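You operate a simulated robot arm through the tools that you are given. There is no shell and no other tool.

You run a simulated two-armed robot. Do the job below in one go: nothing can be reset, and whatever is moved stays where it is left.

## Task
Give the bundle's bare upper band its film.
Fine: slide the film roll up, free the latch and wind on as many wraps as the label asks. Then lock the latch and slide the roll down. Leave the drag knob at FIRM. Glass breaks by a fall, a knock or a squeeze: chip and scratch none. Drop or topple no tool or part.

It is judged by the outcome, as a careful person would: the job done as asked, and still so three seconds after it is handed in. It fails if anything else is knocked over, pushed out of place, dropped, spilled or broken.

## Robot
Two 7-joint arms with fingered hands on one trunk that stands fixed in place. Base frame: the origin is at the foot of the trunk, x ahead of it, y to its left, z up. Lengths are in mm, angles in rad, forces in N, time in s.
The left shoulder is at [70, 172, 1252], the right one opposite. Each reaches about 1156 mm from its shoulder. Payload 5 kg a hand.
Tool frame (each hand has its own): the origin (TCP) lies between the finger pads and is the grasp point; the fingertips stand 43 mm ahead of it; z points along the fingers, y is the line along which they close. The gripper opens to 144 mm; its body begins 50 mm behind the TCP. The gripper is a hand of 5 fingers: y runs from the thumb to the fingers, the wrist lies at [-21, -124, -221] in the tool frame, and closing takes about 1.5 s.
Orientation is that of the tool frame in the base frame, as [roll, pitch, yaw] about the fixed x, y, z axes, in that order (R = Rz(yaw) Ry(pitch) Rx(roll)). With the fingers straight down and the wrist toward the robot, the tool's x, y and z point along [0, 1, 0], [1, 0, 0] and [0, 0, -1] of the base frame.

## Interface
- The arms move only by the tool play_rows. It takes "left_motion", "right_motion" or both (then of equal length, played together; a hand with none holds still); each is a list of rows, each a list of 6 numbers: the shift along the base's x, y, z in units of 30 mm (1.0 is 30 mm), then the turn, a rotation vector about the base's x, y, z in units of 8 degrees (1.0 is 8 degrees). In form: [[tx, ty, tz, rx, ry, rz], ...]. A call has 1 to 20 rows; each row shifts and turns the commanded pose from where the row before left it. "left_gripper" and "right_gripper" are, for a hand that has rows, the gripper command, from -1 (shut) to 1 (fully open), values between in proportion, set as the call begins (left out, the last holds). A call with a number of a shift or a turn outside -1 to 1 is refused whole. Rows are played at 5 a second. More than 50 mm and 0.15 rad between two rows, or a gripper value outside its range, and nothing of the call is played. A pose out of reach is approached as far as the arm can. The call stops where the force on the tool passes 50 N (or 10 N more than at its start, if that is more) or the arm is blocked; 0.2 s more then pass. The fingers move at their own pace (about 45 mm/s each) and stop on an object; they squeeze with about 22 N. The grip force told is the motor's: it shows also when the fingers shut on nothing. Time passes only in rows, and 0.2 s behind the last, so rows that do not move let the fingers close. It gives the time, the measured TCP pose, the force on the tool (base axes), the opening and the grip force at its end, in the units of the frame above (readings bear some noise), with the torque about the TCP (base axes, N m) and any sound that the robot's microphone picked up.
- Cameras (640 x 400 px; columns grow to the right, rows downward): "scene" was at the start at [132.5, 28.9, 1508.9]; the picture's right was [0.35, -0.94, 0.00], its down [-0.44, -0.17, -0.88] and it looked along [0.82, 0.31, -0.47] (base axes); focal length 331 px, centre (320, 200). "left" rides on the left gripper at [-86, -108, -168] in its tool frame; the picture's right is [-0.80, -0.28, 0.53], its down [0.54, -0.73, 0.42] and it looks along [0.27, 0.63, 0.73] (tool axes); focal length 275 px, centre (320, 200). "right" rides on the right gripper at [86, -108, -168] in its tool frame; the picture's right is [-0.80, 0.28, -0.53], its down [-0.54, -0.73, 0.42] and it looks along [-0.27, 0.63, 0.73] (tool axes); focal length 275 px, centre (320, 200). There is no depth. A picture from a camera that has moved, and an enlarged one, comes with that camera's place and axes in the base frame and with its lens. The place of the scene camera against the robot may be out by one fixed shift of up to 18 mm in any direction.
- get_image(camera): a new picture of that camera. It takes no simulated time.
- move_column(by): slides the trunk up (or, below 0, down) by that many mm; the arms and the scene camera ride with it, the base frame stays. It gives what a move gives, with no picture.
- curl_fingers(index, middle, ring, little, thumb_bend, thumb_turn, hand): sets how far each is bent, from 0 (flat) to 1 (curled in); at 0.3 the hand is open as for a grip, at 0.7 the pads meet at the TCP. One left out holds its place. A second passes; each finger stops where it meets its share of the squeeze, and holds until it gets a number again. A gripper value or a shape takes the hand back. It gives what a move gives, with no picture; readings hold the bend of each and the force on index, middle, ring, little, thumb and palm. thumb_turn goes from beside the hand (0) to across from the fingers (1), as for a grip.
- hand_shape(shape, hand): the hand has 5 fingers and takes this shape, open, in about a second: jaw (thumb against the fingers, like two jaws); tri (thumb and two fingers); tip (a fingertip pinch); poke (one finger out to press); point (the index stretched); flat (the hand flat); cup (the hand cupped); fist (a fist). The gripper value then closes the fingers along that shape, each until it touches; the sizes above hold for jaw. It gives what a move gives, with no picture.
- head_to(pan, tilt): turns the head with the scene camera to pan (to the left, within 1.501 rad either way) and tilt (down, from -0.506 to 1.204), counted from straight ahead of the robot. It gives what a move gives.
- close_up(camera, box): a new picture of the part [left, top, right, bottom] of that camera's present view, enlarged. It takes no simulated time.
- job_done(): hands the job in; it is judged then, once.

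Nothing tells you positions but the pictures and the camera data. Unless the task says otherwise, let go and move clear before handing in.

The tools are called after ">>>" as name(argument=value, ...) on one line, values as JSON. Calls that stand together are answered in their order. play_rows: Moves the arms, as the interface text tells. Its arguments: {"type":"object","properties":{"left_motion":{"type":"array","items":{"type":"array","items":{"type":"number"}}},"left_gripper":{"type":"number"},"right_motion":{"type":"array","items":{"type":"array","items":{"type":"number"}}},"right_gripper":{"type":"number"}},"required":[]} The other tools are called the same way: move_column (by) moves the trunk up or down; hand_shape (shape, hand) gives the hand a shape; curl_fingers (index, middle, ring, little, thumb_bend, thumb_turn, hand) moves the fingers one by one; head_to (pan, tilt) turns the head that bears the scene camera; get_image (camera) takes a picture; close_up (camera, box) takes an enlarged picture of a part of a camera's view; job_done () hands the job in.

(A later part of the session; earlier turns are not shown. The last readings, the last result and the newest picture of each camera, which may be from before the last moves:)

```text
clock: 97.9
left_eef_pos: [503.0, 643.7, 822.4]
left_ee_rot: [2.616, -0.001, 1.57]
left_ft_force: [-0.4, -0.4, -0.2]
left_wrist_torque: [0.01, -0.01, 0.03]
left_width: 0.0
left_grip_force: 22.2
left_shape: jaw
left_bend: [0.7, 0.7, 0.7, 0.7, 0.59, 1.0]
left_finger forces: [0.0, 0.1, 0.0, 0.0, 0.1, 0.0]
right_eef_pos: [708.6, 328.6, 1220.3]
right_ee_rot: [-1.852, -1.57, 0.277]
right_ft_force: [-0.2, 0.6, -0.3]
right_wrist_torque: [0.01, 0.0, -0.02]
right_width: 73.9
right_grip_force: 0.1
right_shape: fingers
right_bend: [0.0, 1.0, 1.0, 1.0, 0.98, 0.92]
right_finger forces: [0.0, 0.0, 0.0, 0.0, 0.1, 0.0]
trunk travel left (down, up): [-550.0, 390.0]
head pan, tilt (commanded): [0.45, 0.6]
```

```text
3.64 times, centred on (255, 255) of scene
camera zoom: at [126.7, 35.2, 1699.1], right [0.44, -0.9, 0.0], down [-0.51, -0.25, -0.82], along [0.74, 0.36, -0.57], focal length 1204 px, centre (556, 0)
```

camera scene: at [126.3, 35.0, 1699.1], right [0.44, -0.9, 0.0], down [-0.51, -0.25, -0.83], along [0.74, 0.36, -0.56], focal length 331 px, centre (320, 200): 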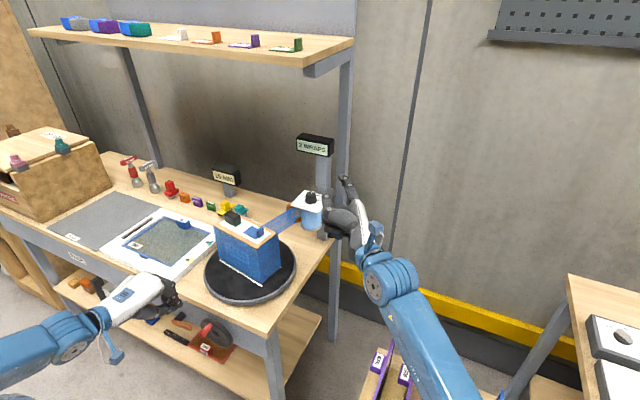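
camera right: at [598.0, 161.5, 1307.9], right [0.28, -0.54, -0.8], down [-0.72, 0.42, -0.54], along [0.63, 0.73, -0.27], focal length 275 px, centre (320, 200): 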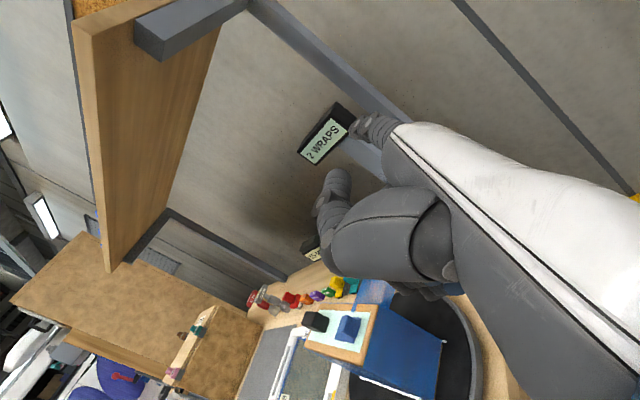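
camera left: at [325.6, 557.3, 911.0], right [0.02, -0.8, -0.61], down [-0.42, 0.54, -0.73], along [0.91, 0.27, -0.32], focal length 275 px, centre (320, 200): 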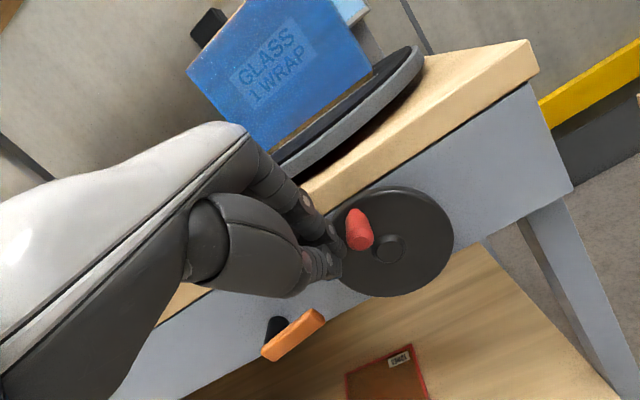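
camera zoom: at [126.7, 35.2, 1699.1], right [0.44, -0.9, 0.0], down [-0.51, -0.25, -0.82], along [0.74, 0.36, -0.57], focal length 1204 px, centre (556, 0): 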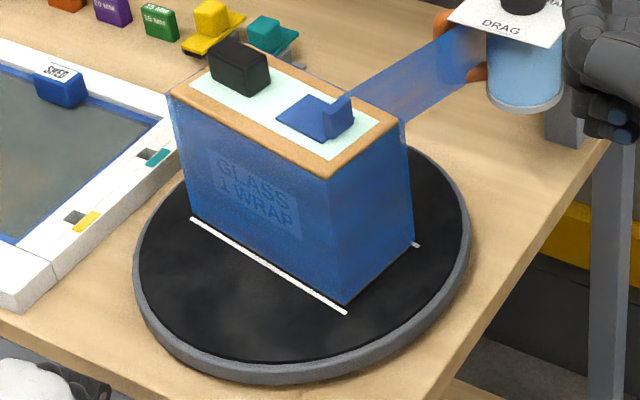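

Almost touching. Tiny steps now.

>>> play_rows(left_motion=[[0, -0.08, 0, 0, 0, 0], [0, -0.08, 0, 0, 0, 0], [0, -0.08, 0, 0, 0, 0], [0, 0, 0, 0, 0, 0]])

>>> close_up(camera="scene", box=[200, 200, 310, 310])

>>> close_up(camera="left", box=[280, 160, 480, 310])

```text
clock: 98.9
left_eef_pos: [503.7, 637.3, 821.6]
left_ee_rot: [2.617, -0.001, 1.572]
left_ft_force: [-0.7, -0.6, 1.0]
left_wrist_torque: [0.0, -0.01, -0.02]
left_width: 0.0
left_grip_force: 22.4
left_shape: jaw
left_bend: [0.7, 0.7, 0.7, 0.7, 0.59, 1.0]
left_finger forces: [0.1, 0.1, 0.0, 0.0, 0.0, 0.1]
right_eef_pos: [707.2, 328.5, 1220.2]
right_ee_rot: [0.055, -1.57, -1.63]
right_ft_force: [-0.1, -0.4, -0.1]
right_wrist_torque: [-0.01, 0.03, -0.02]
right_width: 73.6
right_grip_force: 0.1
right_shape: fingers
right_bend: [0.0, 1.0, 1.0, 1.0, 0.98, 0.92]
right_finger forces: [0.0, 0.0, 0.0, 0.0, 0.0, 0.0]
trunk travel left (down, up): [-550.0, 390.0]
head pan, tilt (commanded): [0.45, 0.6]
```

```text
3.64 times, centred on (255, 255) of scene
camera zoom: at [126.7, 35.2, 1699.1], right [0.44, -0.9, 0.0], down [-0.51, -0.25, -0.82], along [0.74, 0.36, -0.57], focal length 1204 px, centre (556, 0)
```

zoom: 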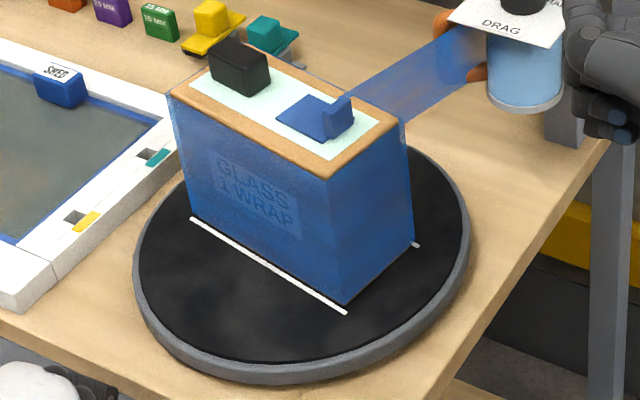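

```text
2.67 times, centred on (380, 235) of left
camera zoom: at [325.9, 550.1, 910.8], right [0.02, -0.8, -0.61], down [-0.42, 0.54, -0.73], along [0.91, 0.27, -0.32], focal length 734 px, centre (160, 107)
```

zoom: 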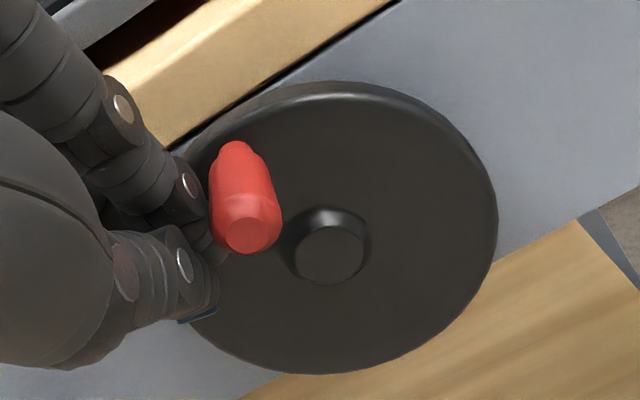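

Just at contact. I'll push about 5 mm.

>>> play_rows(left_motion=[[0, -0.08, 0, 0, 0, 0], [0, -0.08, 0, 0, 0, 0], [0, -0.08, 0, 0, 0, 0], [0, 0, 0, 0, 0, 0]])

>>> close_up(camera="scene", box=[200, 200, 310, 310])

>>> close_up(camera="left", box=[280, 160, 480, 310])

```text
clock: 99.9
left_eef_pos: [504.6, 626.9, 823.0]
left_ee_rot: [2.618, -0.002, 1.573]
left_ft_force: [-0.5, 0.1, 0.5]
left_wrist_torque: [0.04, 0.01, 0.0]
left_width: 0.0
left_grip_force: 21.7
left_shape: jaw
left_bend: [0.7, 0.7, 0.7, 0.7, 0.59, 1.0]
left_finger forces: [0.1, 0.1, 0.0, 0.0, 0.1, 0.1]
right_eef_pos: [707.8, 327.8, 1219.9]
right_ee_rot: [-1.647, -1.57, 0.074]
right_ft_force: [-0.4, -0.1, -0.1]
right_wrist_torque: [0.02, 0.0, 0.04]
right_width: 73.4
right_grip_force: 0.1
right_shape: fingers
right_bend: [0.0, 1.0, 1.0, 1.0, 0.98, 0.92]
right_finger forces: [0.0, 0.1, 0.0, 0.0, 0.0, 0.0]
trunk travel left (down, up): [-550.0, 390.0]
head pan, tilt (commanded): [0.45, 0.6]
```

```text
3.64 times, centred on (255, 255) of scene
camera zoom: at [126.7, 34.7, 1699.1], right [0.44, -0.9, 0.0], down [-0.51, -0.25, -0.82], along [0.74, 0.36, -0.57], focal length 1204 px, centre (556, 0)
```

zoom: 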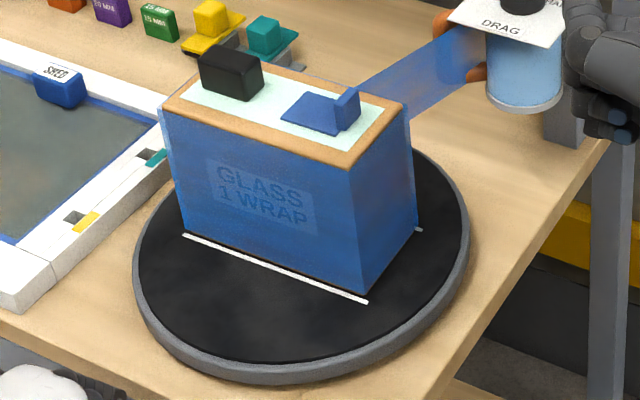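

```text
2.67 times, centred on (380, 235) of left
camera zoom: at [326.8, 541.9, 910.7], right [0.02, -0.8, -0.61], down [-0.42, 0.54, -0.73], along [0.91, 0.27, -0.32], focal length 734 px, centre (160, 107)
```

zoom: 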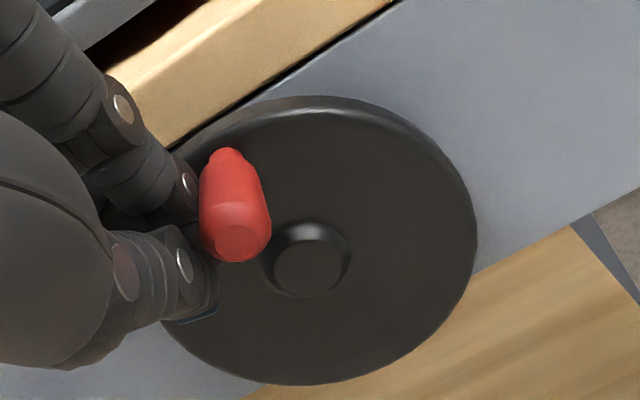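

The bundle is square again, one full turn and slightly past at about 363°. Next I'll back the hand off from the handle, recheck the counter, and prepare to lock the latch.

>>> play_rows(left_motion=[[0, 0.2, 0, 0, 0, 0], [0, 0.4, 0, 0, 0, 0], [-0.3, 0.4, 0, 0, 0, 0], [-0.6, 0, 0, 0, 0, 0], [-0.6, 0, 0, 0, 0, 0], [-0.6, 0, 0, 0, 0, 0], [0, 0, 0, 0, 0, 0]])

>>> get_image(camera="scene")

>>> close_up(camera="scene", box=[200, 125, 350, 310])

>>> get_image(camera="left")

```text
clock: 101.5
left_eef_pos: [441.7, 658.1, 821.5]
left_ee_rot: [2.618, -0.001, 1.571]
left_ft_force: [0.0, -0.2, -0.1]
left_wrist_torque: [0.03, -0.03, 0.0]
left_width: 0.0
left_grip_force: 21.9
left_shape: jaw
left_bend: [0.7, 0.7, 0.7, 0.7, 0.59, 1.0]
left_finger forces: [0.0, 0.0, 0.0, 0.0, 0.0, 0.0]
right_eef_pos: [707.9, 328.7, 1219.7]
right_ee_rot: [-2.678, -1.569, 1.103]
right_ft_force: [1.2, -0.8, -0.8]
right_wrist_torque: [0.01, -0.03, -0.01]
right_width: 73.7
right_grip_force: 0.1
right_shape: fingers
right_bend: [0.0, 1.0, 1.0, 1.0, 0.98, 0.92]
right_finger forces: [0.0, 0.0, 0.0, 0.0, 0.1, 0.0]
trunk travel left (down, up): [-550.0, 390.0]
head pan, tilt (commanded): [0.45, 0.6]
```

```text
taken
camera scene: at [127.1, 35.1, 1699.0], right [0.44, -0.9, 0.0], down [-0.51, -0.25, -0.82], along [0.74, 0.36, -0.57], focal length 331 px, centre (320, 200)
```

scene: 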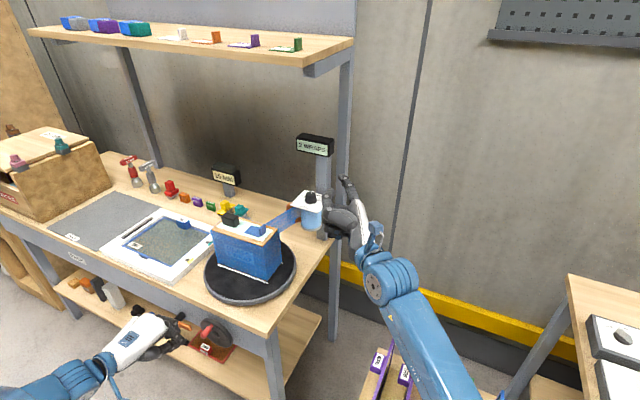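

```text
2.16 times, centred on (275, 218) of scene
camera zoom: at [127.1, 35.1, 1699.0], right [0.44, -0.9, 0.0], down [-0.51, -0.25, -0.82], along [0.74, 0.36, -0.57], focal length 716 px, centre (417, 162)
```

zoom: 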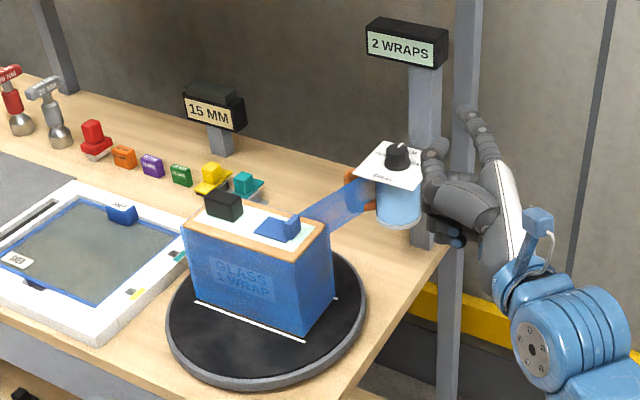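

```text
taken
camera left: at [263.4, 572.4, 911.5], right [0.02, -0.8, -0.61], down [-0.42, 0.54, -0.73], along [0.91, 0.27, -0.32], focal length 275 px, centre (320, 200)
```

left: 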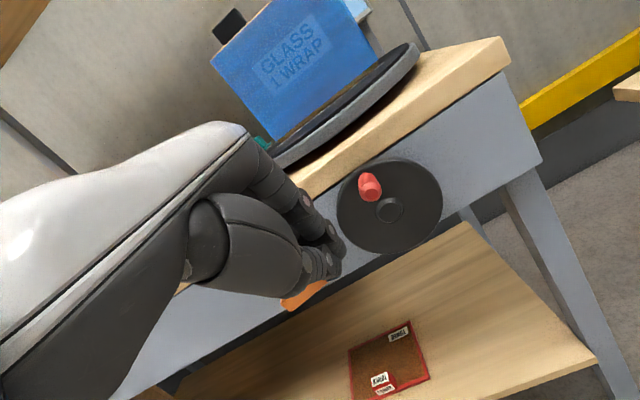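

One full turn is on and the counter reads 2 WRAPS in total. I'll lower the trunk 100 mm for easier reach to the latch from below; both hands are in free space.

>>> move_column(by=-100)

>>> play_rows(left_motion=[[0, 0.15, -0.2, 0, -0.8, 0], [0, 0.15, -0.2, 0, -0.8, 0], [0, 0.15, -0.2, 0, -0.8, 0], [0, 0.15, -0.2, 0, -0.8, 0], [0, 0, 0, 0, 0, 0]])

>>> get_image(camera="left")

>>> get_image(camera="scene")

```text
clock: 102.8
left_eef_pos: [441.2, 658.6, 721.4]
left_ee_rot: [2.619, -0.002, 1.572]
left_ft_force: [-0.2, 0.3, 0.1]
left_wrist_torque: [0.02, -0.02, 0.03]
left_width: 0.0
left_grip_force: 22.1
left_shape: jaw
left_bend: [0.7, 0.7, 0.7, 0.7, 0.59, 1.0]
left_finger forces: [0.0, 0.0, 0.0, 0.1, 0.0, 0.1]
right_eef_pos: [707.7, 328.0, 1120.0]
right_ee_rot: [0.288, -1.57, -1.861]
right_ft_force: [0.2, 0.4, 0.7]
right_wrist_torque: [0.01, 0.02, 0.0]
right_width: 73.6
right_grip_force: 0.1
right_shape: fingers
right_bend: [0.0, 1.0, 1.0, 1.0, 0.98, 0.92]
right_finger forces: [0.0, 0.0, 0.0, 0.0, 0.0, 0.1]
trunk travel left (down, up): [-450.0, 490.0]
head pan, tilt (commanded): [0.45, 0.6]
```

```text
clock: 104.0
left_eef_pos: [441.1, 676.4, 698.3]
left_ee_rot: [2.17, -0.001, 1.568]
left_ft_force: [-0.3, 0.5, -0.5]
left_wrist_torque: [0.01, 0.02, -0.03]
left_width: 0.2
left_grip_force: 22.1
left_shape: jaw
left_bend: [0.7, 0.7, 0.7, 0.7, 0.59, 1.0]
left_finger forces: [0.1, 0.0, 0.0, 0.0, 0.1, 0.0]
right_eef_pos: [707.5, 329.2, 1120.4]
right_ee_rot: [-0.711, -1.57, -0.863]
right_ft_force: [0.2, -0.3, -0.2]
right_wrist_torque: [0.0, -0.01, -0.03]
right_width: 73.7
right_grip_force: 0.1
right_shape: fingers
right_bend: [0.0, 1.0, 1.0, 1.0, 0.98, 0.92]
right_finger forces: [0.0, 0.0, 0.0, 0.0, 0.1, 0.1]
trunk travel left (down, up): [-450.0, 490.0]
head pan, tilt (commanded): [0.45, 0.6]
```

```text
taken
camera left: at [240.8, 589.8, 702.1], right [0.28, -0.79, -0.54], down [-0.06, 0.54, -0.84], along [0.96, 0.27, 0.11], focal length 275 px, centre (320, 200)
```

left: 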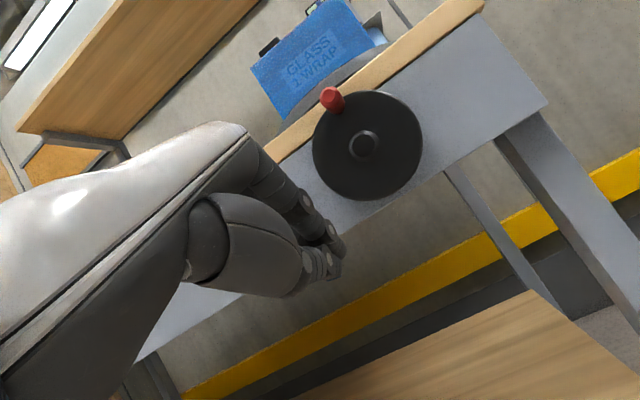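

```text
taken
camera scene: at [126.3, 34.8, 1599.1], right [0.44, -0.9, 0.0], down [-0.51, -0.25, -0.83], along [0.74, 0.36, -0.56], focal length 331 px, centre (320, 200)
```

scene: 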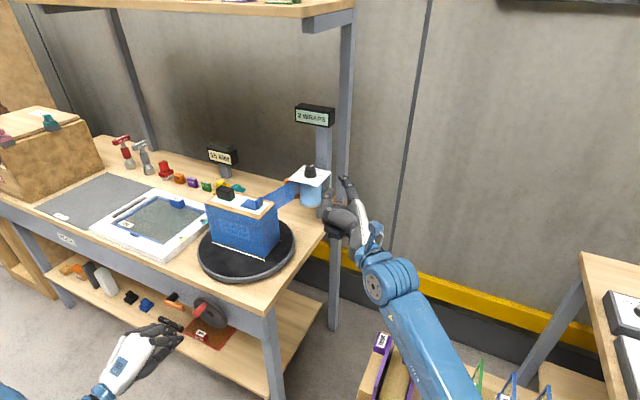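

The hand is low, in front, fingers forward. I'll zoom the scene view to see it against the lever.

>>> close_up(camera="scene", box=[100, 260, 240, 380])

>>> close_up(camera="left", box=[230, 120, 430, 320])

```text
3.33 times, centred on (170, 320) of scene
camera zoom: at [126.3, 34.8, 1599.1], right [0.44, -0.9, 0.0], down [-0.51, -0.25, -0.83], along [0.74, 0.36, -0.56], focal length 1104 px, centre (820, -200)
```

zoom: 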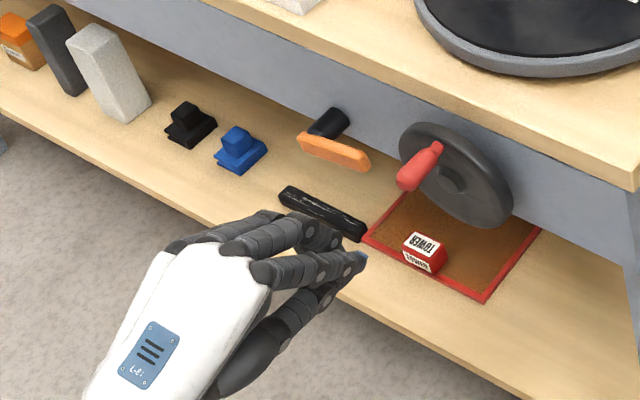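

```text
2.00 times, centred on (330, 220) of left
camera zoom: at [240.8, 589.8, 702.1], right [0.28, -0.79, -0.54], down [-0.06, 0.54, -0.84], along [0.96, 0.27, 0.11], focal length 551 px, centre (300, 160)
```

zoom: 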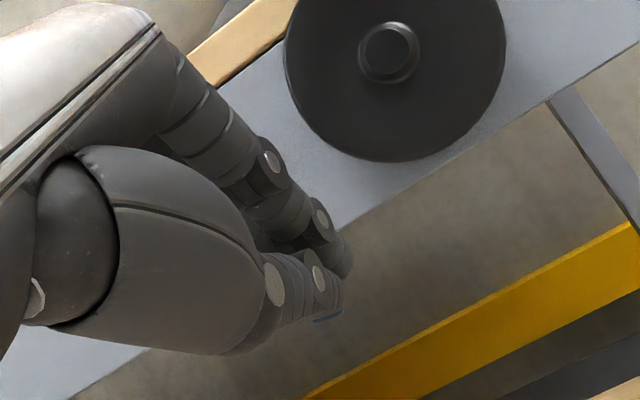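

I'll move the fingertips in below the lever's free end, with clearance underneath, before lifting it.

>>> play_rows(left_motion=[[0.1, 0.25, 0, 0, 0, 0], [0.4, 0.25, 0, 0, 0, 0], [0.4, 0.2, 0, 0, 0, 0], [0.4, 0, 0, 0, 0, 0], [0.4, 0, 0, 0, 0, 0], [0.15, 0, 0, 0, 0, 0], [0, 0, 0, 0, 0, 0]])

>>> close_up(camera="scene", box=[100, 260, 240, 380])

>>> get_image(camera="left")

```text
clock: 105.7
left_eef_pos: [495.6, 698.5, 698.1]
left_ee_rot: [2.173, -0.001, 1.572]
left_ft_force: [-12.5, 0.1, -0.7]
left_wrist_torque: [-0.02, -0.29, 0.19]
left_width: 0.0
left_grip_force: 22.4
left_shape: jaw
left_bend: [0.7, 0.7, 0.7, 0.7, 0.58, 1.0]
left_finger forces: [0.0, 11.7, 0.0, 0.1, 0.0, 0.0]
right_eef_pos: [708.1, 328.5, 1120.1]
right_ee_rot: [-2.521, -1.569, 0.947]
right_ft_force: [-0.3, 0.8, -0.4]
right_wrist_torque: [0.01, 0.01, -0.01]
right_width: 73.3
right_grip_force: 0.1
right_shape: fingers
right_bend: [0.0, 1.0, 1.0, 1.0, 0.98, 0.92]
right_finger forces: [0.0, 0.0, 0.0, 0.1, 0.1, 0.1]
trunk travel left (down, up): [-450.0, 490.0]
head pan, tilt (commanded): [0.45, 0.6]
```

```text
3.33 times, centred on (170, 320) of scene
camera zoom: at [125.5, 35.3, 1599.2], right [0.44, -0.9, 0.0], down [-0.51, -0.25, -0.83], along [0.74, 0.36, -0.56], focal length 1104 px, centre (820, -200)
```

zoom: 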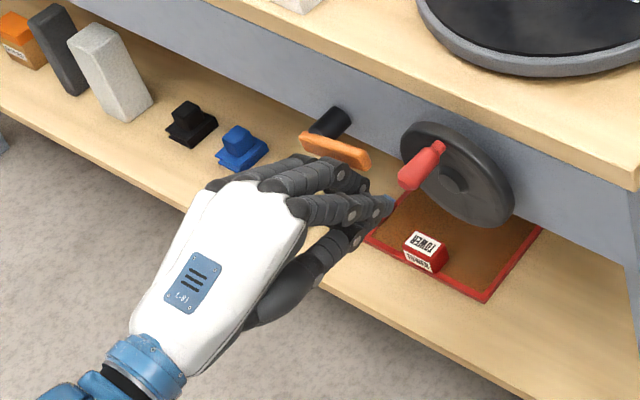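

```text
taken
camera left: at [295.5, 611.4, 701.5], right [0.28, -0.8, -0.54], down [-0.06, 0.54, -0.84], along [0.96, 0.27, 0.1], focal length 275 px, centre (320, 200)
```

left: 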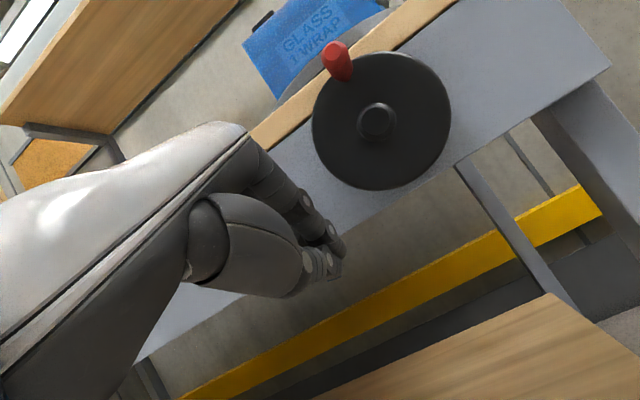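

The curled fingers' backs touched the lever's front, so I need to be lower. I'll back off, drop 30 mm, then come in under it.

>>> play_rows(left_motion=[[-0.4, 0, 0, 0, 0, 0], [0, 0, -0.5, 0, 0, 0], [0, 0, -0.5, 0, 0, 0], [0.3, 0, 0, 0, 0, 0], [0.2, 0, 0, 0, 0, 0], [0, 0, 0, 0, 0, 0]])

>>> close_up(camera="scene", box=[100, 260, 240, 380])

```text
clock: 107.0
left_eef_pos: [499.0, 697.3, 668.4]
left_ee_rot: [2.172, -0.001, 1.574]
left_ft_force: [0.1, 0.8, 0.2]
left_wrist_torque: [0.02, -0.04, -0.03]
left_width: 0.0
left_grip_force: 22.6
left_shape: jaw
left_bend: [0.7, 0.7, 0.7, 0.7, 0.59, 1.0]
left_finger forces: [0.0, 0.0, 0.0, 0.0, 0.0, 0.0]
right_eef_pos: [708.1, 328.1, 1120.3]
right_ee_rot: [1.334, -1.57, -2.908]
right_ft_force: [-0.3, 0.0, -0.1]
right_wrist_torque: [-0.01, -0.02, -0.02]
right_width: 73.5
right_grip_force: 0.0
right_shape: fingers
right_bend: [0.0, 1.0, 1.0, 1.0, 0.98, 0.92]
right_finger forces: [0.1, 0.0, 0.0, 0.0, 0.0, 0.0]
trunk travel left (down, up): [-450.0, 490.0]
head pan, tilt (commanded): [0.45, 0.6]
```

```text
3.33 times, centred on (170, 320) of scene
camera zoom: at [126.4, 35.1, 1599.1], right [0.44, -0.9, 0.0], down [-0.51, -0.25, -0.82], along [0.74, 0.36, -0.57], focal length 1104 px, centre (820, -200)
```

zoom: 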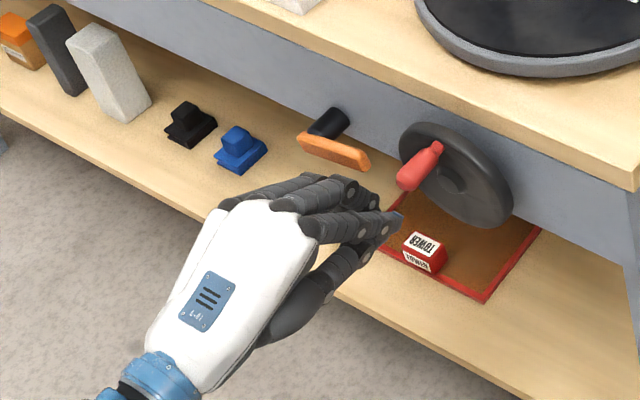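

No contact now and the fingers are below the lever. I'll raise slowly to lift its free end.

>>> play_rows(left_motion=[[0.1, 0, 0.2, 0, 0, 0], [0.1, 0, 0.2, 0, 0, 0], [0, 0, 0.2, 0, 0, 0], [0, 0, 0.2, 0, 0, 0], [0, 0, 0.2, 0, 0, 0], [0, 0, 0, 0, 0, 0]])

>>> close_up(camera="scene", box=[100, 260, 240, 380])

```text
clock: 108.5
left_eef_pos: [505.1, 697.2, 698.3]
left_ee_rot: [2.171, -0.001, 1.574]
left_ft_force: [0.4, 0.2, 0.8]
left_wrist_torque: [0.0, 0.0, 0.01]
left_width: 0.3
left_grip_force: 21.8
left_shape: jaw
left_bend: [0.7, 0.7, 0.7, 0.7, 0.59, 1.0]
left_finger forces: [0.0, 0.0, 0.1, 0.0, 0.0, 0.0]
right_eef_pos: [708.2, 328.3, 1119.5]
right_ee_rot: [-0.851, -1.57, -0.723]
right_ft_force: [-0.3, 0.4, -0.1]
right_wrist_torque: [-0.01, -0.01, 0.0]
right_width: 73.2
right_grip_force: 0.0
right_shape: fingers
right_bend: [0.0, 1.0, 1.0, 1.0, 0.98, 0.92]
right_finger forces: [0.0, 0.0, 0.1, 0.0, 0.0, 0.1]
trunk travel left (down, up): [-450.0, 490.0]
head pan, tilt (commanded): [0.45, 0.6]
```

```text
3.33 times, centred on (170, 320) of scene
camera zoom: at [126.5, 35.4, 1599.1], right [0.44, -0.9, 0.0], down [-0.51, -0.25, -0.82], along [0.74, 0.36, -0.57], focal length 1104 px, centre (820, -200)
```

zoom: 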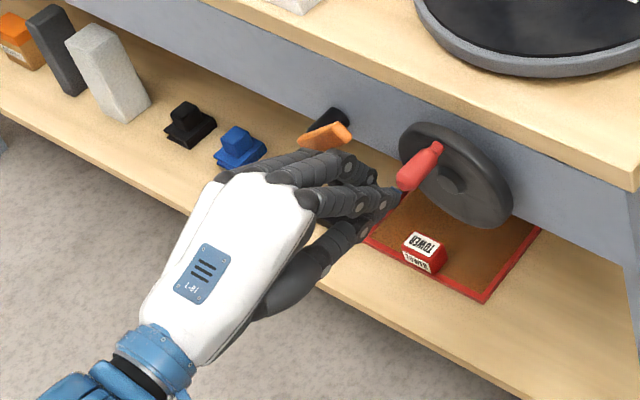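

The lever is lifting easily. Continuing up, then I'll sweep left.

>>> play_rows(left_motion=[[0, 0, 0.2, 0, 0, 0], [0, 0, 0.2, 0, 0, 0], [0, 0.1, 0.2, 0, 0, 0], [0, 0.1, 0.2, 0, 0, 0], [0, 0, 0, 0, 0, 0]])

>>> close_up(camera="scene", box=[100, 260, 240, 380])

>>> get_image(camera="left")

```text
clock: 109.7
left_eef_pos: [505.9, 704.1, 723.3]
left_ee_rot: [2.171, -0.001, 1.572]
left_ft_force: [-1.8, -0.4, -0.4]
left_wrist_torque: [0.0, -0.04, 0.06]
left_width: 0.2
left_grip_force: 22.0
left_shape: jaw
left_bend: [0.7, 0.7, 0.7, 0.7, 0.59, 1.0]
left_finger forces: [0.0, 0.0, 1.9, 0.0, 0.1, 0.0]
right_eef_pos: [708.2, 327.7, 1120.4]
right_ee_rot: [-1.426, -1.57, -0.147]
right_ft_force: [0.0, -0.4, 0.9]
right_wrist_torque: [0.0, 0.02, 0.0]
right_width: 73.3
right_grip_force: 0.1
right_shape: fingers
right_bend: [0.0, 1.0, 1.0, 1.0, 0.98, 0.92]
right_finger forces: [0.0, 0.0, 0.1, 0.0, 0.0, 0.1]
trunk travel left (down, up): [-450.0, 490.0]
head pan, tilt (commanded): [0.45, 0.6]
```

```text
3.33 times, centred on (170, 320) of scene
camera zoom: at [126.6, 35.0, 1599.1], right [0.44, -0.9, 0.0], down [-0.51, -0.25, -0.82], along [0.74, 0.36, -0.57], focal length 1104 px, centre (820, -200)
```

zoom: 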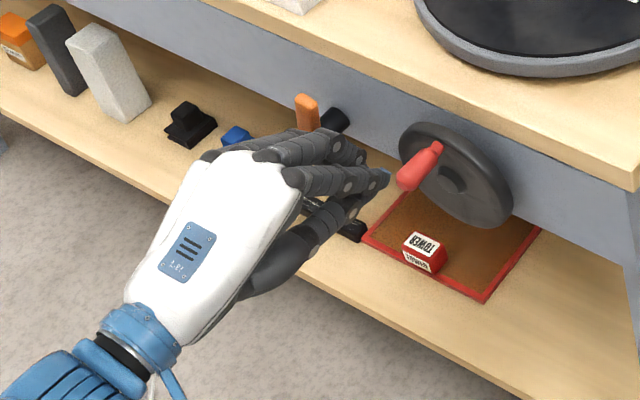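

```text
taken
camera left: at [306.2, 617.6, 725.8], right [0.28, -0.8, -0.54], down [-0.06, 0.54, -0.84], along [0.96, 0.27, 0.1], focal length 275 px, centre (320, 200)
```

left: 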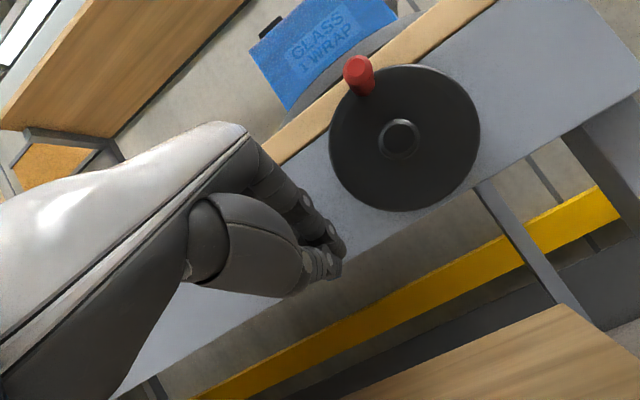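

The lever is nearly upright. I'll sweep it gently left until it seats against its stop.

>>> play_rows(left_motion=[[0, 0.12, 0.12, 0, 0, 0], [0, 0.12, 0.12, 0, 0, 0], [0, 0.12, 0.08, 0, 0, 0], [0, 0.12, 0, 0, 0, 0], [0, 0, 0, 0, 0, 0]])

>>> close_up(camera="scene", box=[100, 260, 240, 380])

```text
clock: 110.8
left_eef_pos: [504.0, 720.1, 732.3]
left_ee_rot: [2.172, -0.002, 1.575]
left_ft_force: [-15.3, 5.0, 0.1]
left_wrist_torque: [0.01, -0.08, 0.75]
left_width: 0.0
left_grip_force: 22.0
left_shape: jaw
left_bend: [0.7, 0.7, 0.7, 0.7, 0.59, 1.0]
left_finger forces: [0.0, 0.0, 16.2, 0.0, 0.1, 0.1]
right_eef_pos: [706.5, 328.0, 1121.7]
right_ee_rot: [1.551, -1.568, -3.127]
right_ft_force: [0.0, -0.8, -0.4]
right_wrist_torque: [-0.05, -0.03, 0.03]
right_width: 73.7
right_grip_force: 0.0
right_shape: fingers
right_bend: [0.0, 1.0, 1.0, 1.0, 0.98, 0.92]
right_finger forces: [0.0, 0.0, 0.1, 0.0, 0.0, 0.1]
trunk travel left (down, up): [-450.0, 490.0]
head pan, tilt (commanded): [0.45, 0.6]
```

```text
3.33 times, centred on (170, 320) of scene
camera zoom: at [124.2, 35.7, 1599.3], right [0.44, -0.9, 0.0], down [-0.51, -0.25, -0.83], along [0.74, 0.36, -0.56], focal length 1104 px, centre (820, -200)
```

zoom: 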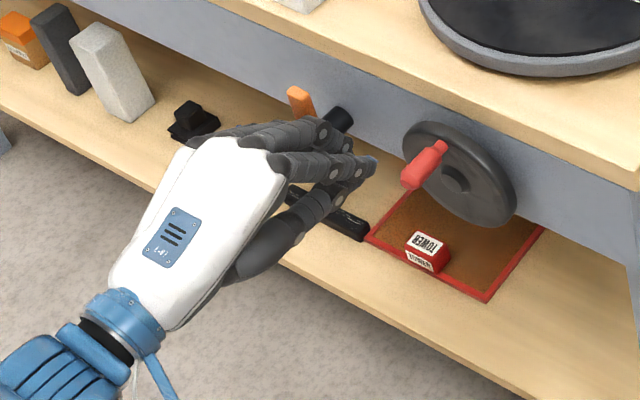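

The ring finger is now pressing the lever's front face, so I'll back off in −x and look at the lever.

>>> play_rows(left_motion=[[-0.3, 0, 0, 0, 0, 0], [-0.6, 0, 0, 0, 0, 0], [-0.8, -0.3, 0, 0, 0, 0], [-0.8, -0.6, 0, 0, 0, 0], [0, 0, 0, 0, 0, 0]])

>>> close_up(camera="scene", box=[100, 260, 240, 380])

>>> get_image(camera="left")

```text
clock: 112.0
left_eef_pos: [431.1, 690.2, 730.8]
left_ee_rot: [2.171, -0.001, 1.572]
left_ft_force: [0.0, 0.1, 0.0]
left_wrist_torque: [0.0, 0.01, 0.02]
left_width: 0.3
left_grip_force: 22.4
left_shape: jaw
left_bend: [0.7, 0.7, 0.7, 0.7, 0.59, 1.0]
left_finger forces: [0.0, 0.0, 0.0, 0.1, 0.1, 0.0]
right_eef_pos: [707.7, 328.9, 1119.4]
right_ee_rot: [-3.006, -1.569, 1.433]
right_ft_force: [1.2, -0.5, -1.1]
right_wrist_torque: [0.01, 0.02, 0.03]
right_width: 73.7
right_grip_force: 0.0
right_shape: fingers
right_bend: [0.0, 1.0, 1.0, 1.0, 0.98, 0.92]
right_finger forces: [0.0, 0.1, 0.0, 0.0, 0.1, 0.1]
trunk travel left (down, up): [-450.0, 490.0]
head pan, tilt (commanded): [0.45, 0.6]
```

```text
3.33 times, centred on (170, 320) of scene
camera zoom: at [127.4, 35.7, 1599.0], right [0.44, -0.9, 0.0], down [-0.51, -0.25, -0.82], along [0.74, 0.36, -0.57], focal length 1104 px, centre (820, -200)
```

zoom: 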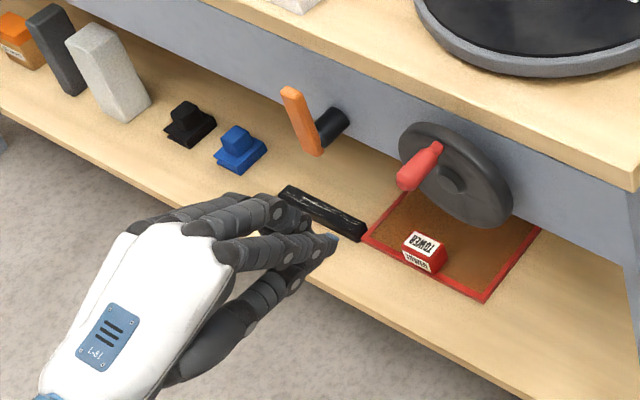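

```text
taken
camera left: at [230.0, 603.6, 734.3], right [0.28, -0.8, -0.54], down [-0.06, 0.54, -0.84], along [0.96, 0.27, 0.1], focal length 275 px, centre (320, 200)
```

left: 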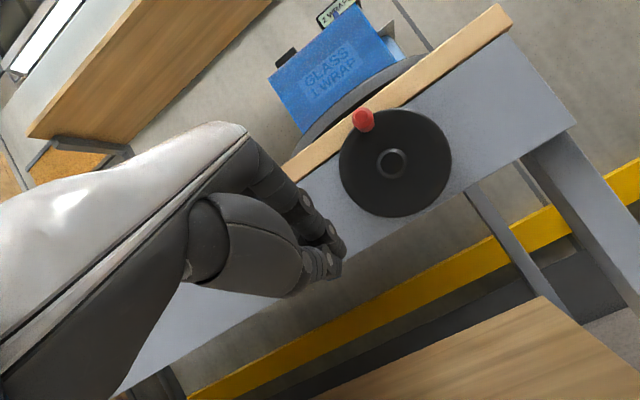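

The lever now looks upright. To be sure it's seated at the locked stop, I'll give it a gentle confirming push toward +y from its right side.

>>> play_rows(left_motion=[[0.4, 0.2, 0.3, 0, 0, 0], [0.6, 0.1, 0.2, 0, 0, 0], [0.6, 0, 0, 0, 0, 0], [0.6, 0, 0, 0, 0, 0], [0.4, 0, 0, 0, 0, 0], [0, 0, 0, 0, 0, 0]])

>>> close_up(camera="scene", box=[100, 260, 240, 380])

>>> get_image(camera="left")

```text
clock: 113.5
left_eef_pos: [508.0, 699.6, 747.6]
left_ee_rot: [2.173, -0.001, 1.572]
left_ft_force: [-1.7, -0.4, -0.1]
left_wrist_torque: [0.07, 0.03, 0.04]
left_width: 0.0
left_grip_force: 22.5
left_shape: jaw
left_bend: [0.7, 0.7, 0.7, 0.7, 0.59, 1.0]
left_finger forces: [0.1, 0.1, 0.0, 0.5, 0.1, 0.0]
right_eef_pos: [707.1, 328.4, 1119.1]
right_ee_rot: [1.925, -1.57, 2.784]
right_ft_force: [-0.3, -0.2, 0.0]
right_wrist_torque: [-0.01, 0.02, -0.01]
right_width: 73.7
right_grip_force: 0.1
right_shape: fingers
right_bend: [0.0, 1.0, 1.0, 1.0, 0.98, 0.92]
right_finger forces: [0.0, 0.1, 0.1, 0.0, 0.0, 0.0]
trunk travel left (down, up): [-450.0, 490.0]
head pan, tilt (commanded): [0.45, 0.6]
```

```text
3.33 times, centred on (170, 320) of scene
camera zoom: at [126.4, 35.1, 1599.1], right [0.44, -0.9, 0.0], down [-0.51, -0.25, -0.83], along [0.74, 0.36, -0.56], focal length 1104 px, centre (820, -200)
```

zoom: 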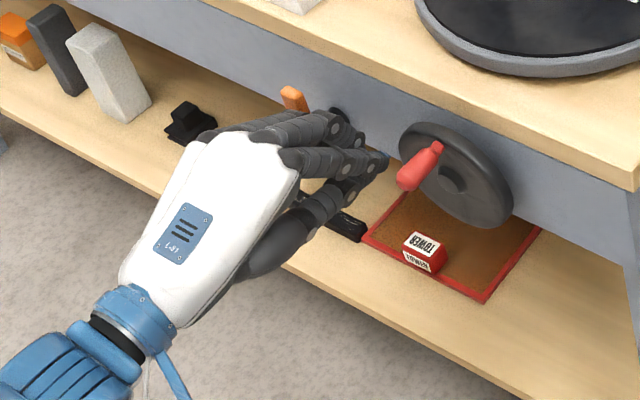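

```text
taken
camera left: at [308.2, 613.7, 750.5], right [0.28, -0.8, -0.54], down [-0.06, 0.54, -0.84], along [0.96, 0.27, 0.1], focal length 275 px, centre (320, 200)
```

left: 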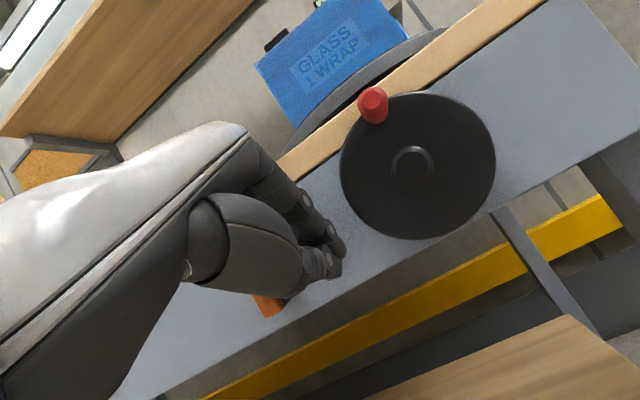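

The little finger is right at the lever. I'll push +y in small steps and watch for the firm stop.

>>> play_rows(left_motion=[[0, 0.1, 0, 0, 0, 0], [0, 0.1, 0, 0, 0, 0], [0, 0, 0, 0, 0, 0]])

>>> close_up(camera="scene", box=[100, 260, 240, 380])

```text
clock: 114.2
left_eef_pos: [508.3, 705.9, 747.9]
left_ee_rot: [2.172, -0.001, 1.572]
left_ft_force: [-1.4, -1.1, -1.4]
left_wrist_torque: [-0.01, -0.01, 0.09]
left_width: 0.0
left_grip_force: 21.9
left_shape: jaw
left_bend: [0.7, 0.7, 0.7, 0.7, 0.59, 1.0]
left_finger forces: [0.0, 0.0, 0.0, 1.8, 0.1, 0.0]
right_eef_pos: [707.8, 328.9, 1119.4]
right_ee_rot: [-1.969, -1.569, 0.394]
right_ft_force: [0.3, -0.5, -0.6]
right_wrist_torque: [0.0, 0.03, 0.02]
right_width: 73.7
right_grip_force: 0.1
right_shape: fingers
right_bend: [0.0, 1.0, 1.0, 1.0, 0.98, 0.92]
right_finger forces: [0.0, 0.0, 0.1, 0.1, 0.0, 0.1]
trunk travel left (down, up): [-450.0, 490.0]
head pan, tilt (commanded): [0.45, 0.6]
```

```text
3.33 times, centred on (170, 320) of scene
camera zoom: at [126.5, 35.0, 1599.1], right [0.44, -0.9, 0.0], down [-0.51, -0.25, -0.83], along [0.74, 0.36, -0.57], focal length 1104 px, centre (820, -200)
```

zoom: 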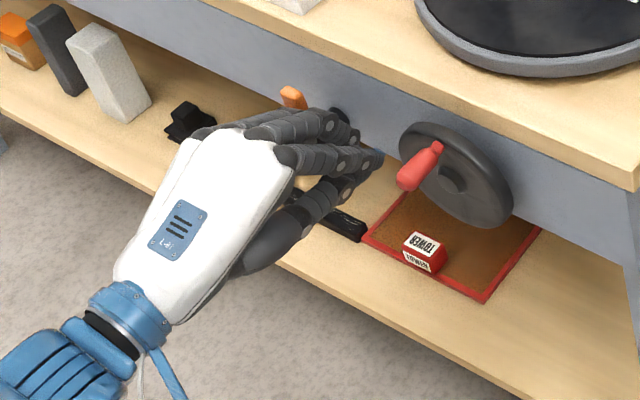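

Light force so far, so I'll continue a few millimetres more.

>>> play_rows(left_motion=[[0, 0.1, 0, 0, 0, 0], [0, 0.1, 0, 0, 0, 0], [0, 0, 0, 0, 0, 0]])

>>> close_up(camera="scene", box=[100, 260, 240, 380])

```text
clock: 115.0
left_eef_pos: [509.8, 709.7, 748.5]
left_ee_rot: [2.17, -0.002, 1.571]
left_ft_force: [-5.3, -17.8, 0.9]
left_wrist_torque: [0.24, -0.01, -0.09]
left_width: 0.0
left_grip_force: 22.3
left_shape: jaw
left_bend: [0.7, 0.7, 0.7, 0.7, 0.59, 1.0]
left_finger forces: [0.0, 0.0, 16.5, 3.2, 0.0, 0.0]
right_eef_pos: [707.0, 327.2, 1121.6]
right_ee_rot: [2.186, -1.569, 2.523]
right_ft_force: [-0.1, 0.5, 0.2]
right_wrist_torque: [0.0, -0.01, -0.03]
right_width: 73.7
right_grip_force: 0.0
right_shape: fingers
right_bend: [0.0, 1.0, 1.0, 1.0, 0.98, 0.92]
right_finger forces: [0.1, 0.0, 0.0, 0.1, 0.0, 0.0]
trunk travel left (down, up): [-450.0, 490.0]
head pan, tilt (commanded): [0.45, 0.6]
```

```text
3.33 times, centred on (170, 320) of scene
camera zoom: at [126.1, 33.1, 1599.2], right [0.44, -0.9, 0.0], down [-0.51, -0.24, -0.83], along [0.74, 0.36, -0.56], focal length 1104 px, centre (820, -200)
```

zoom: 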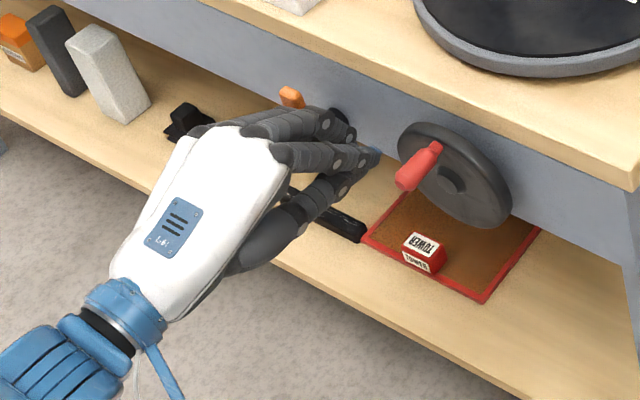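

The force jumped to about 18 N within 3 mm, so the lever is seated at its stop. Backing off now to verify.

>>> play_rows(left_motion=[[0, -0.3, 0, 0, 0, 0], [-0.3, -0.3, 0, 0, 0, 0], [-0.7, 0, 0, 0, 0, 0], [-0.8, 0, 0.2, 0, 0, 0], [-0.8, 0, 0.3, 0, 0, 0], [0, 0, 0, 0, 0, 0]])

>>> close_up(camera="scene", box=[100, 260, 240, 380])

>>> get_image(camera="scene")

```text
clock: 116.5
left_eef_pos: [428.8, 695.5, 761.4]
left_ee_rot: [2.173, -0.002, 1.575]
left_ft_force: [0.6, -0.4, -0.4]
left_wrist_torque: [0.02, 0.01, 0.01]
left_width: 0.0
left_grip_force: 22.3
left_shape: jaw
left_bend: [0.7, 0.7, 0.7, 0.7, 0.59, 1.0]
left_finger forces: [0.0, 0.0, 0.1, 0.0, 0.0, 0.0]
right_eef_pos: [709.3, 329.1, 1119.3]
right_ee_rot: [-2.58, -1.57, 1.005]
right_ft_force: [1.2, 1.4, -0.2]
right_wrist_torque: [0.06, 0.0, 0.02]
right_width: 73.8
right_grip_force: 0.1
right_shape: fingers
right_bend: [0.0, 1.0, 1.0, 1.0, 0.98, 0.92]
right_finger forces: [0.0, 0.0, 0.0, 0.0, 0.0, 0.0]
trunk travel left (down, up): [-450.0, 490.0]
head pan, tilt (commanded): [0.45, 0.6]
```

```text
3.33 times, centred on (170, 320) of scene
camera zoom: at [127.5, 35.5, 1599.0], right [0.44, -0.9, 0.0], down [-0.51, -0.25, -0.82], along [0.74, 0.36, -0.57], focal length 1104 px, centre (820, -200)
```

zoom: 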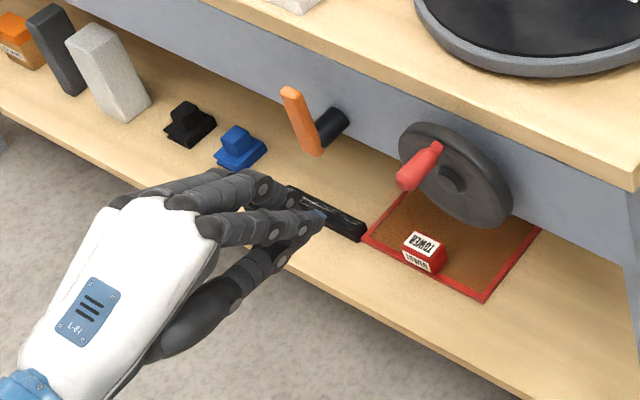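

```text
taken
camera scene: at [127.5, 35.5, 1599.0], right [0.44, -0.9, 0.0], down [-0.51, -0.25, -0.82], along [0.74, 0.36, -0.57], focal length 331 px, centre (320, 200)
```

scene: 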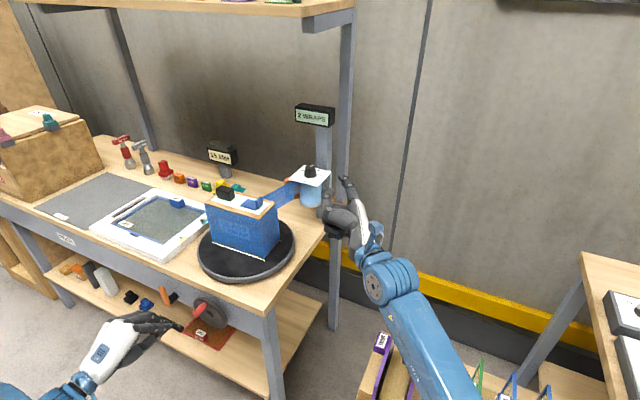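

The lever is upright and locked, with the table as it was. Now for the roll: I'll bring the right index above the plate's front-right corner, clear of the knob.

>>> play_rows(right_motion=[[0.17, 0.31, -0.33, 0, 0, 0], [0.17, 0.31, -0.33, 0, 0, 0], [0.17, 0.31, -0.33, 0, 0, 0], [0.17, 0.31, -0.33, 0, 0, 0], [0.17, 0.31, -0.33, 0, 0, 0], [0.17, 0.31, -0.33, 0, 0, 0], [0, 0, 0, 0, 0, 0]])

>>> close_up(camera="scene", box=[270, 140, 390, 260])

>>> get_image(camera="right")

```text
clock: 118.0
left_eef_pos: [429.1, 694.1, 762.1]
left_ee_rot: [2.172, -0.001, 1.57]
left_ft_force: [-0.2, 0.1, -0.4]
left_wrist_torque: [0.01, -0.01, 0.01]
left_width: 0.0
left_grip_force: 22.2
left_shape: jaw
left_bend: [0.7, 0.7, 0.7, 0.7, 0.59, 1.0]
left_finger forces: [0.0, 0.1, 0.1, 0.0, 0.1, 0.1]
right_eef_pos: [737.8, 384.7, 1061.9]
right_ee_rot: [0.967, -1.569, -2.541]
right_ft_force: [0.1, 0.4, 0.1]
right_wrist_torque: [-0.02, 0.04, 0.0]
right_width: 73.7
right_grip_force: 0.0
right_shape: fingers
right_bend: [0.0, 1.0, 1.0, 1.0, 0.98, 0.92]
right_finger forces: [0.0, 0.0, 0.1, 0.0, 0.1, 0.0]
trunk travel left (down, up): [-450.0, 490.0]
head pan, tilt (commanded): [0.45, 0.6]
```

```text
3.33 times, centred on (330, 200) of scene
camera zoom: at [126.5, 34.8, 1599.1], right [0.44, -0.9, 0.0], down [-0.51, -0.25, -0.83], along [0.74, 0.36, -0.56], focal length 1104 px, centre (287, 200)
```

zoom: 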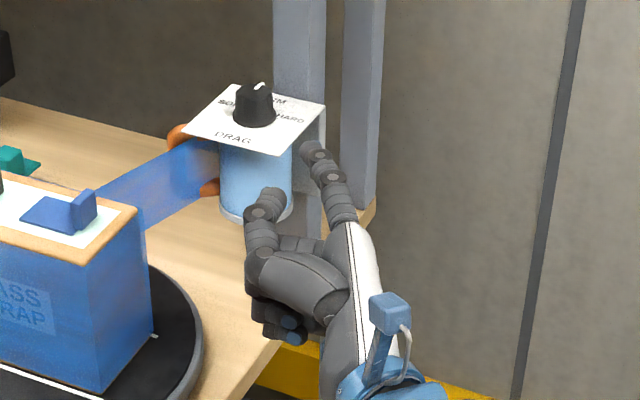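

```text
taken
camera right: at [629.3, 217.5, 1149.0], right [0.28, -0.54, -0.8], down [-0.72, 0.43, -0.54], along [0.63, 0.73, -0.27], focal length 275 px, centre (320, 200)
```

right: 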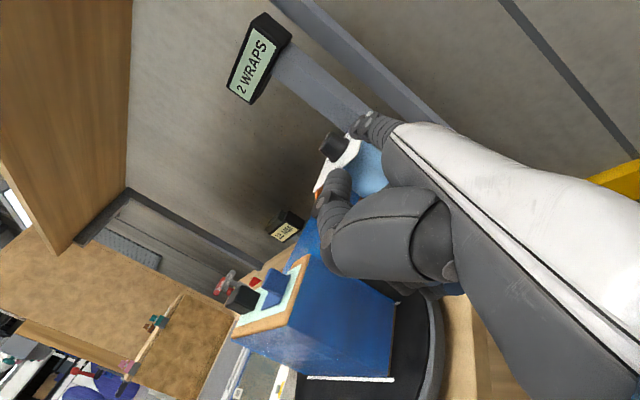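

The tip is at z≈1089, well above the plate at about 1051. I'll advance it over the corner.

>>> play_rows(right_motion=[[0.3, 0.37, 0, 0, 0, 0], [0.3, 0.37, 0, 0, 0, 0], [0.3, 0.37, 0, 0, 0, 0], [0.3, 0.37, 0, 0, 0, 0], [0.3, 0.35, 0, 0, 0, 0], [0, 0, 0, 0, 0, 0]])

>>> close_up(camera="scene", box=[270, 140, 390, 260])

>>> close_up(camera="right", box=[250, 60, 450, 220])

```text
clock: 119.5
left_eef_pos: [429.3, 694.5, 761.6]
left_ee_rot: [2.171, -0.003, 1.574]
left_ft_force: [-0.4, -0.2, 0.5]
left_wrist_torque: [0.01, 0.03, -0.01]
left_width: 0.1
left_grip_force: 21.9
left_shape: jaw
left_bend: [0.7, 0.7, 0.7, 0.7, 0.59, 1.0]
left_finger forces: [0.0, 0.0, 0.0, 0.0, 0.0, 0.0]
right_eef_pos: [781.6, 438.7, 1058.6]
right_ee_rot: [0.161, -1.569, -1.735]
right_ft_force: [0.1, -0.3, 0.0]
right_wrist_torque: [-0.04, -0.03, 0.0]
right_width: 73.7
right_grip_force: 0.2
right_shape: fingers
right_bend: [0.0, 1.0, 1.0, 1.0, 0.98, 0.92]
right_finger forces: [0.1, 0.0, 0.1, 0.0, 0.0, 0.0]
trunk travel left (down, up): [-450.0, 490.0]
head pan, tilt (commanded): [0.45, 0.6]
```

```text
3.33 times, centred on (330, 200) of scene
camera zoom: at [126.5, 34.9, 1599.1], right [0.44, -0.9, 0.0], down [-0.51, -0.25, -0.83], along [0.74, 0.36, -0.56], focal length 1104 px, centre (287, 200)
```

zoom: 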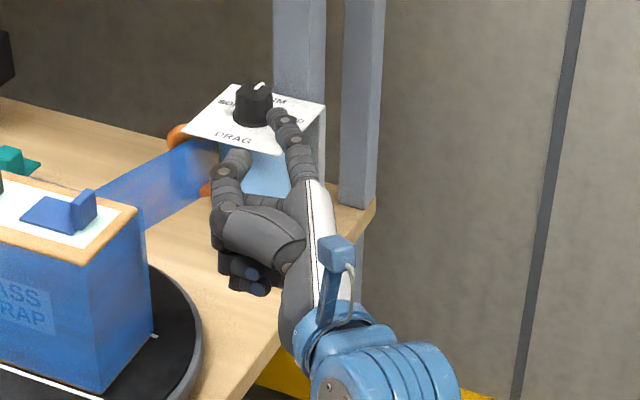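

```text
2.50 times, centred on (350, 140) of right
camera zoom: at [672.9, 271.7, 1146.8], right [0.28, -0.54, -0.8], down [-0.72, 0.42, -0.54], along [0.63, 0.73, -0.27], focal length 688 px, centre (245, 350)
```

zoom: 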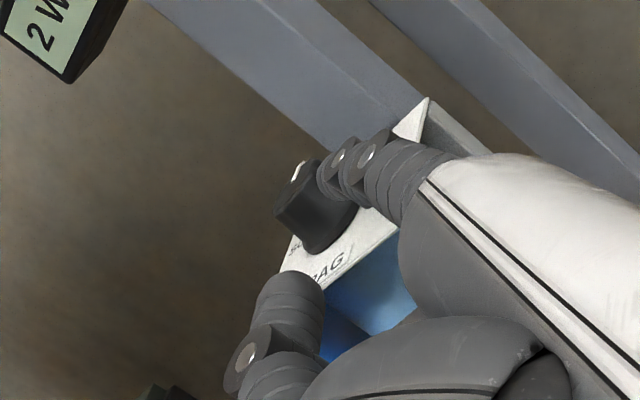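

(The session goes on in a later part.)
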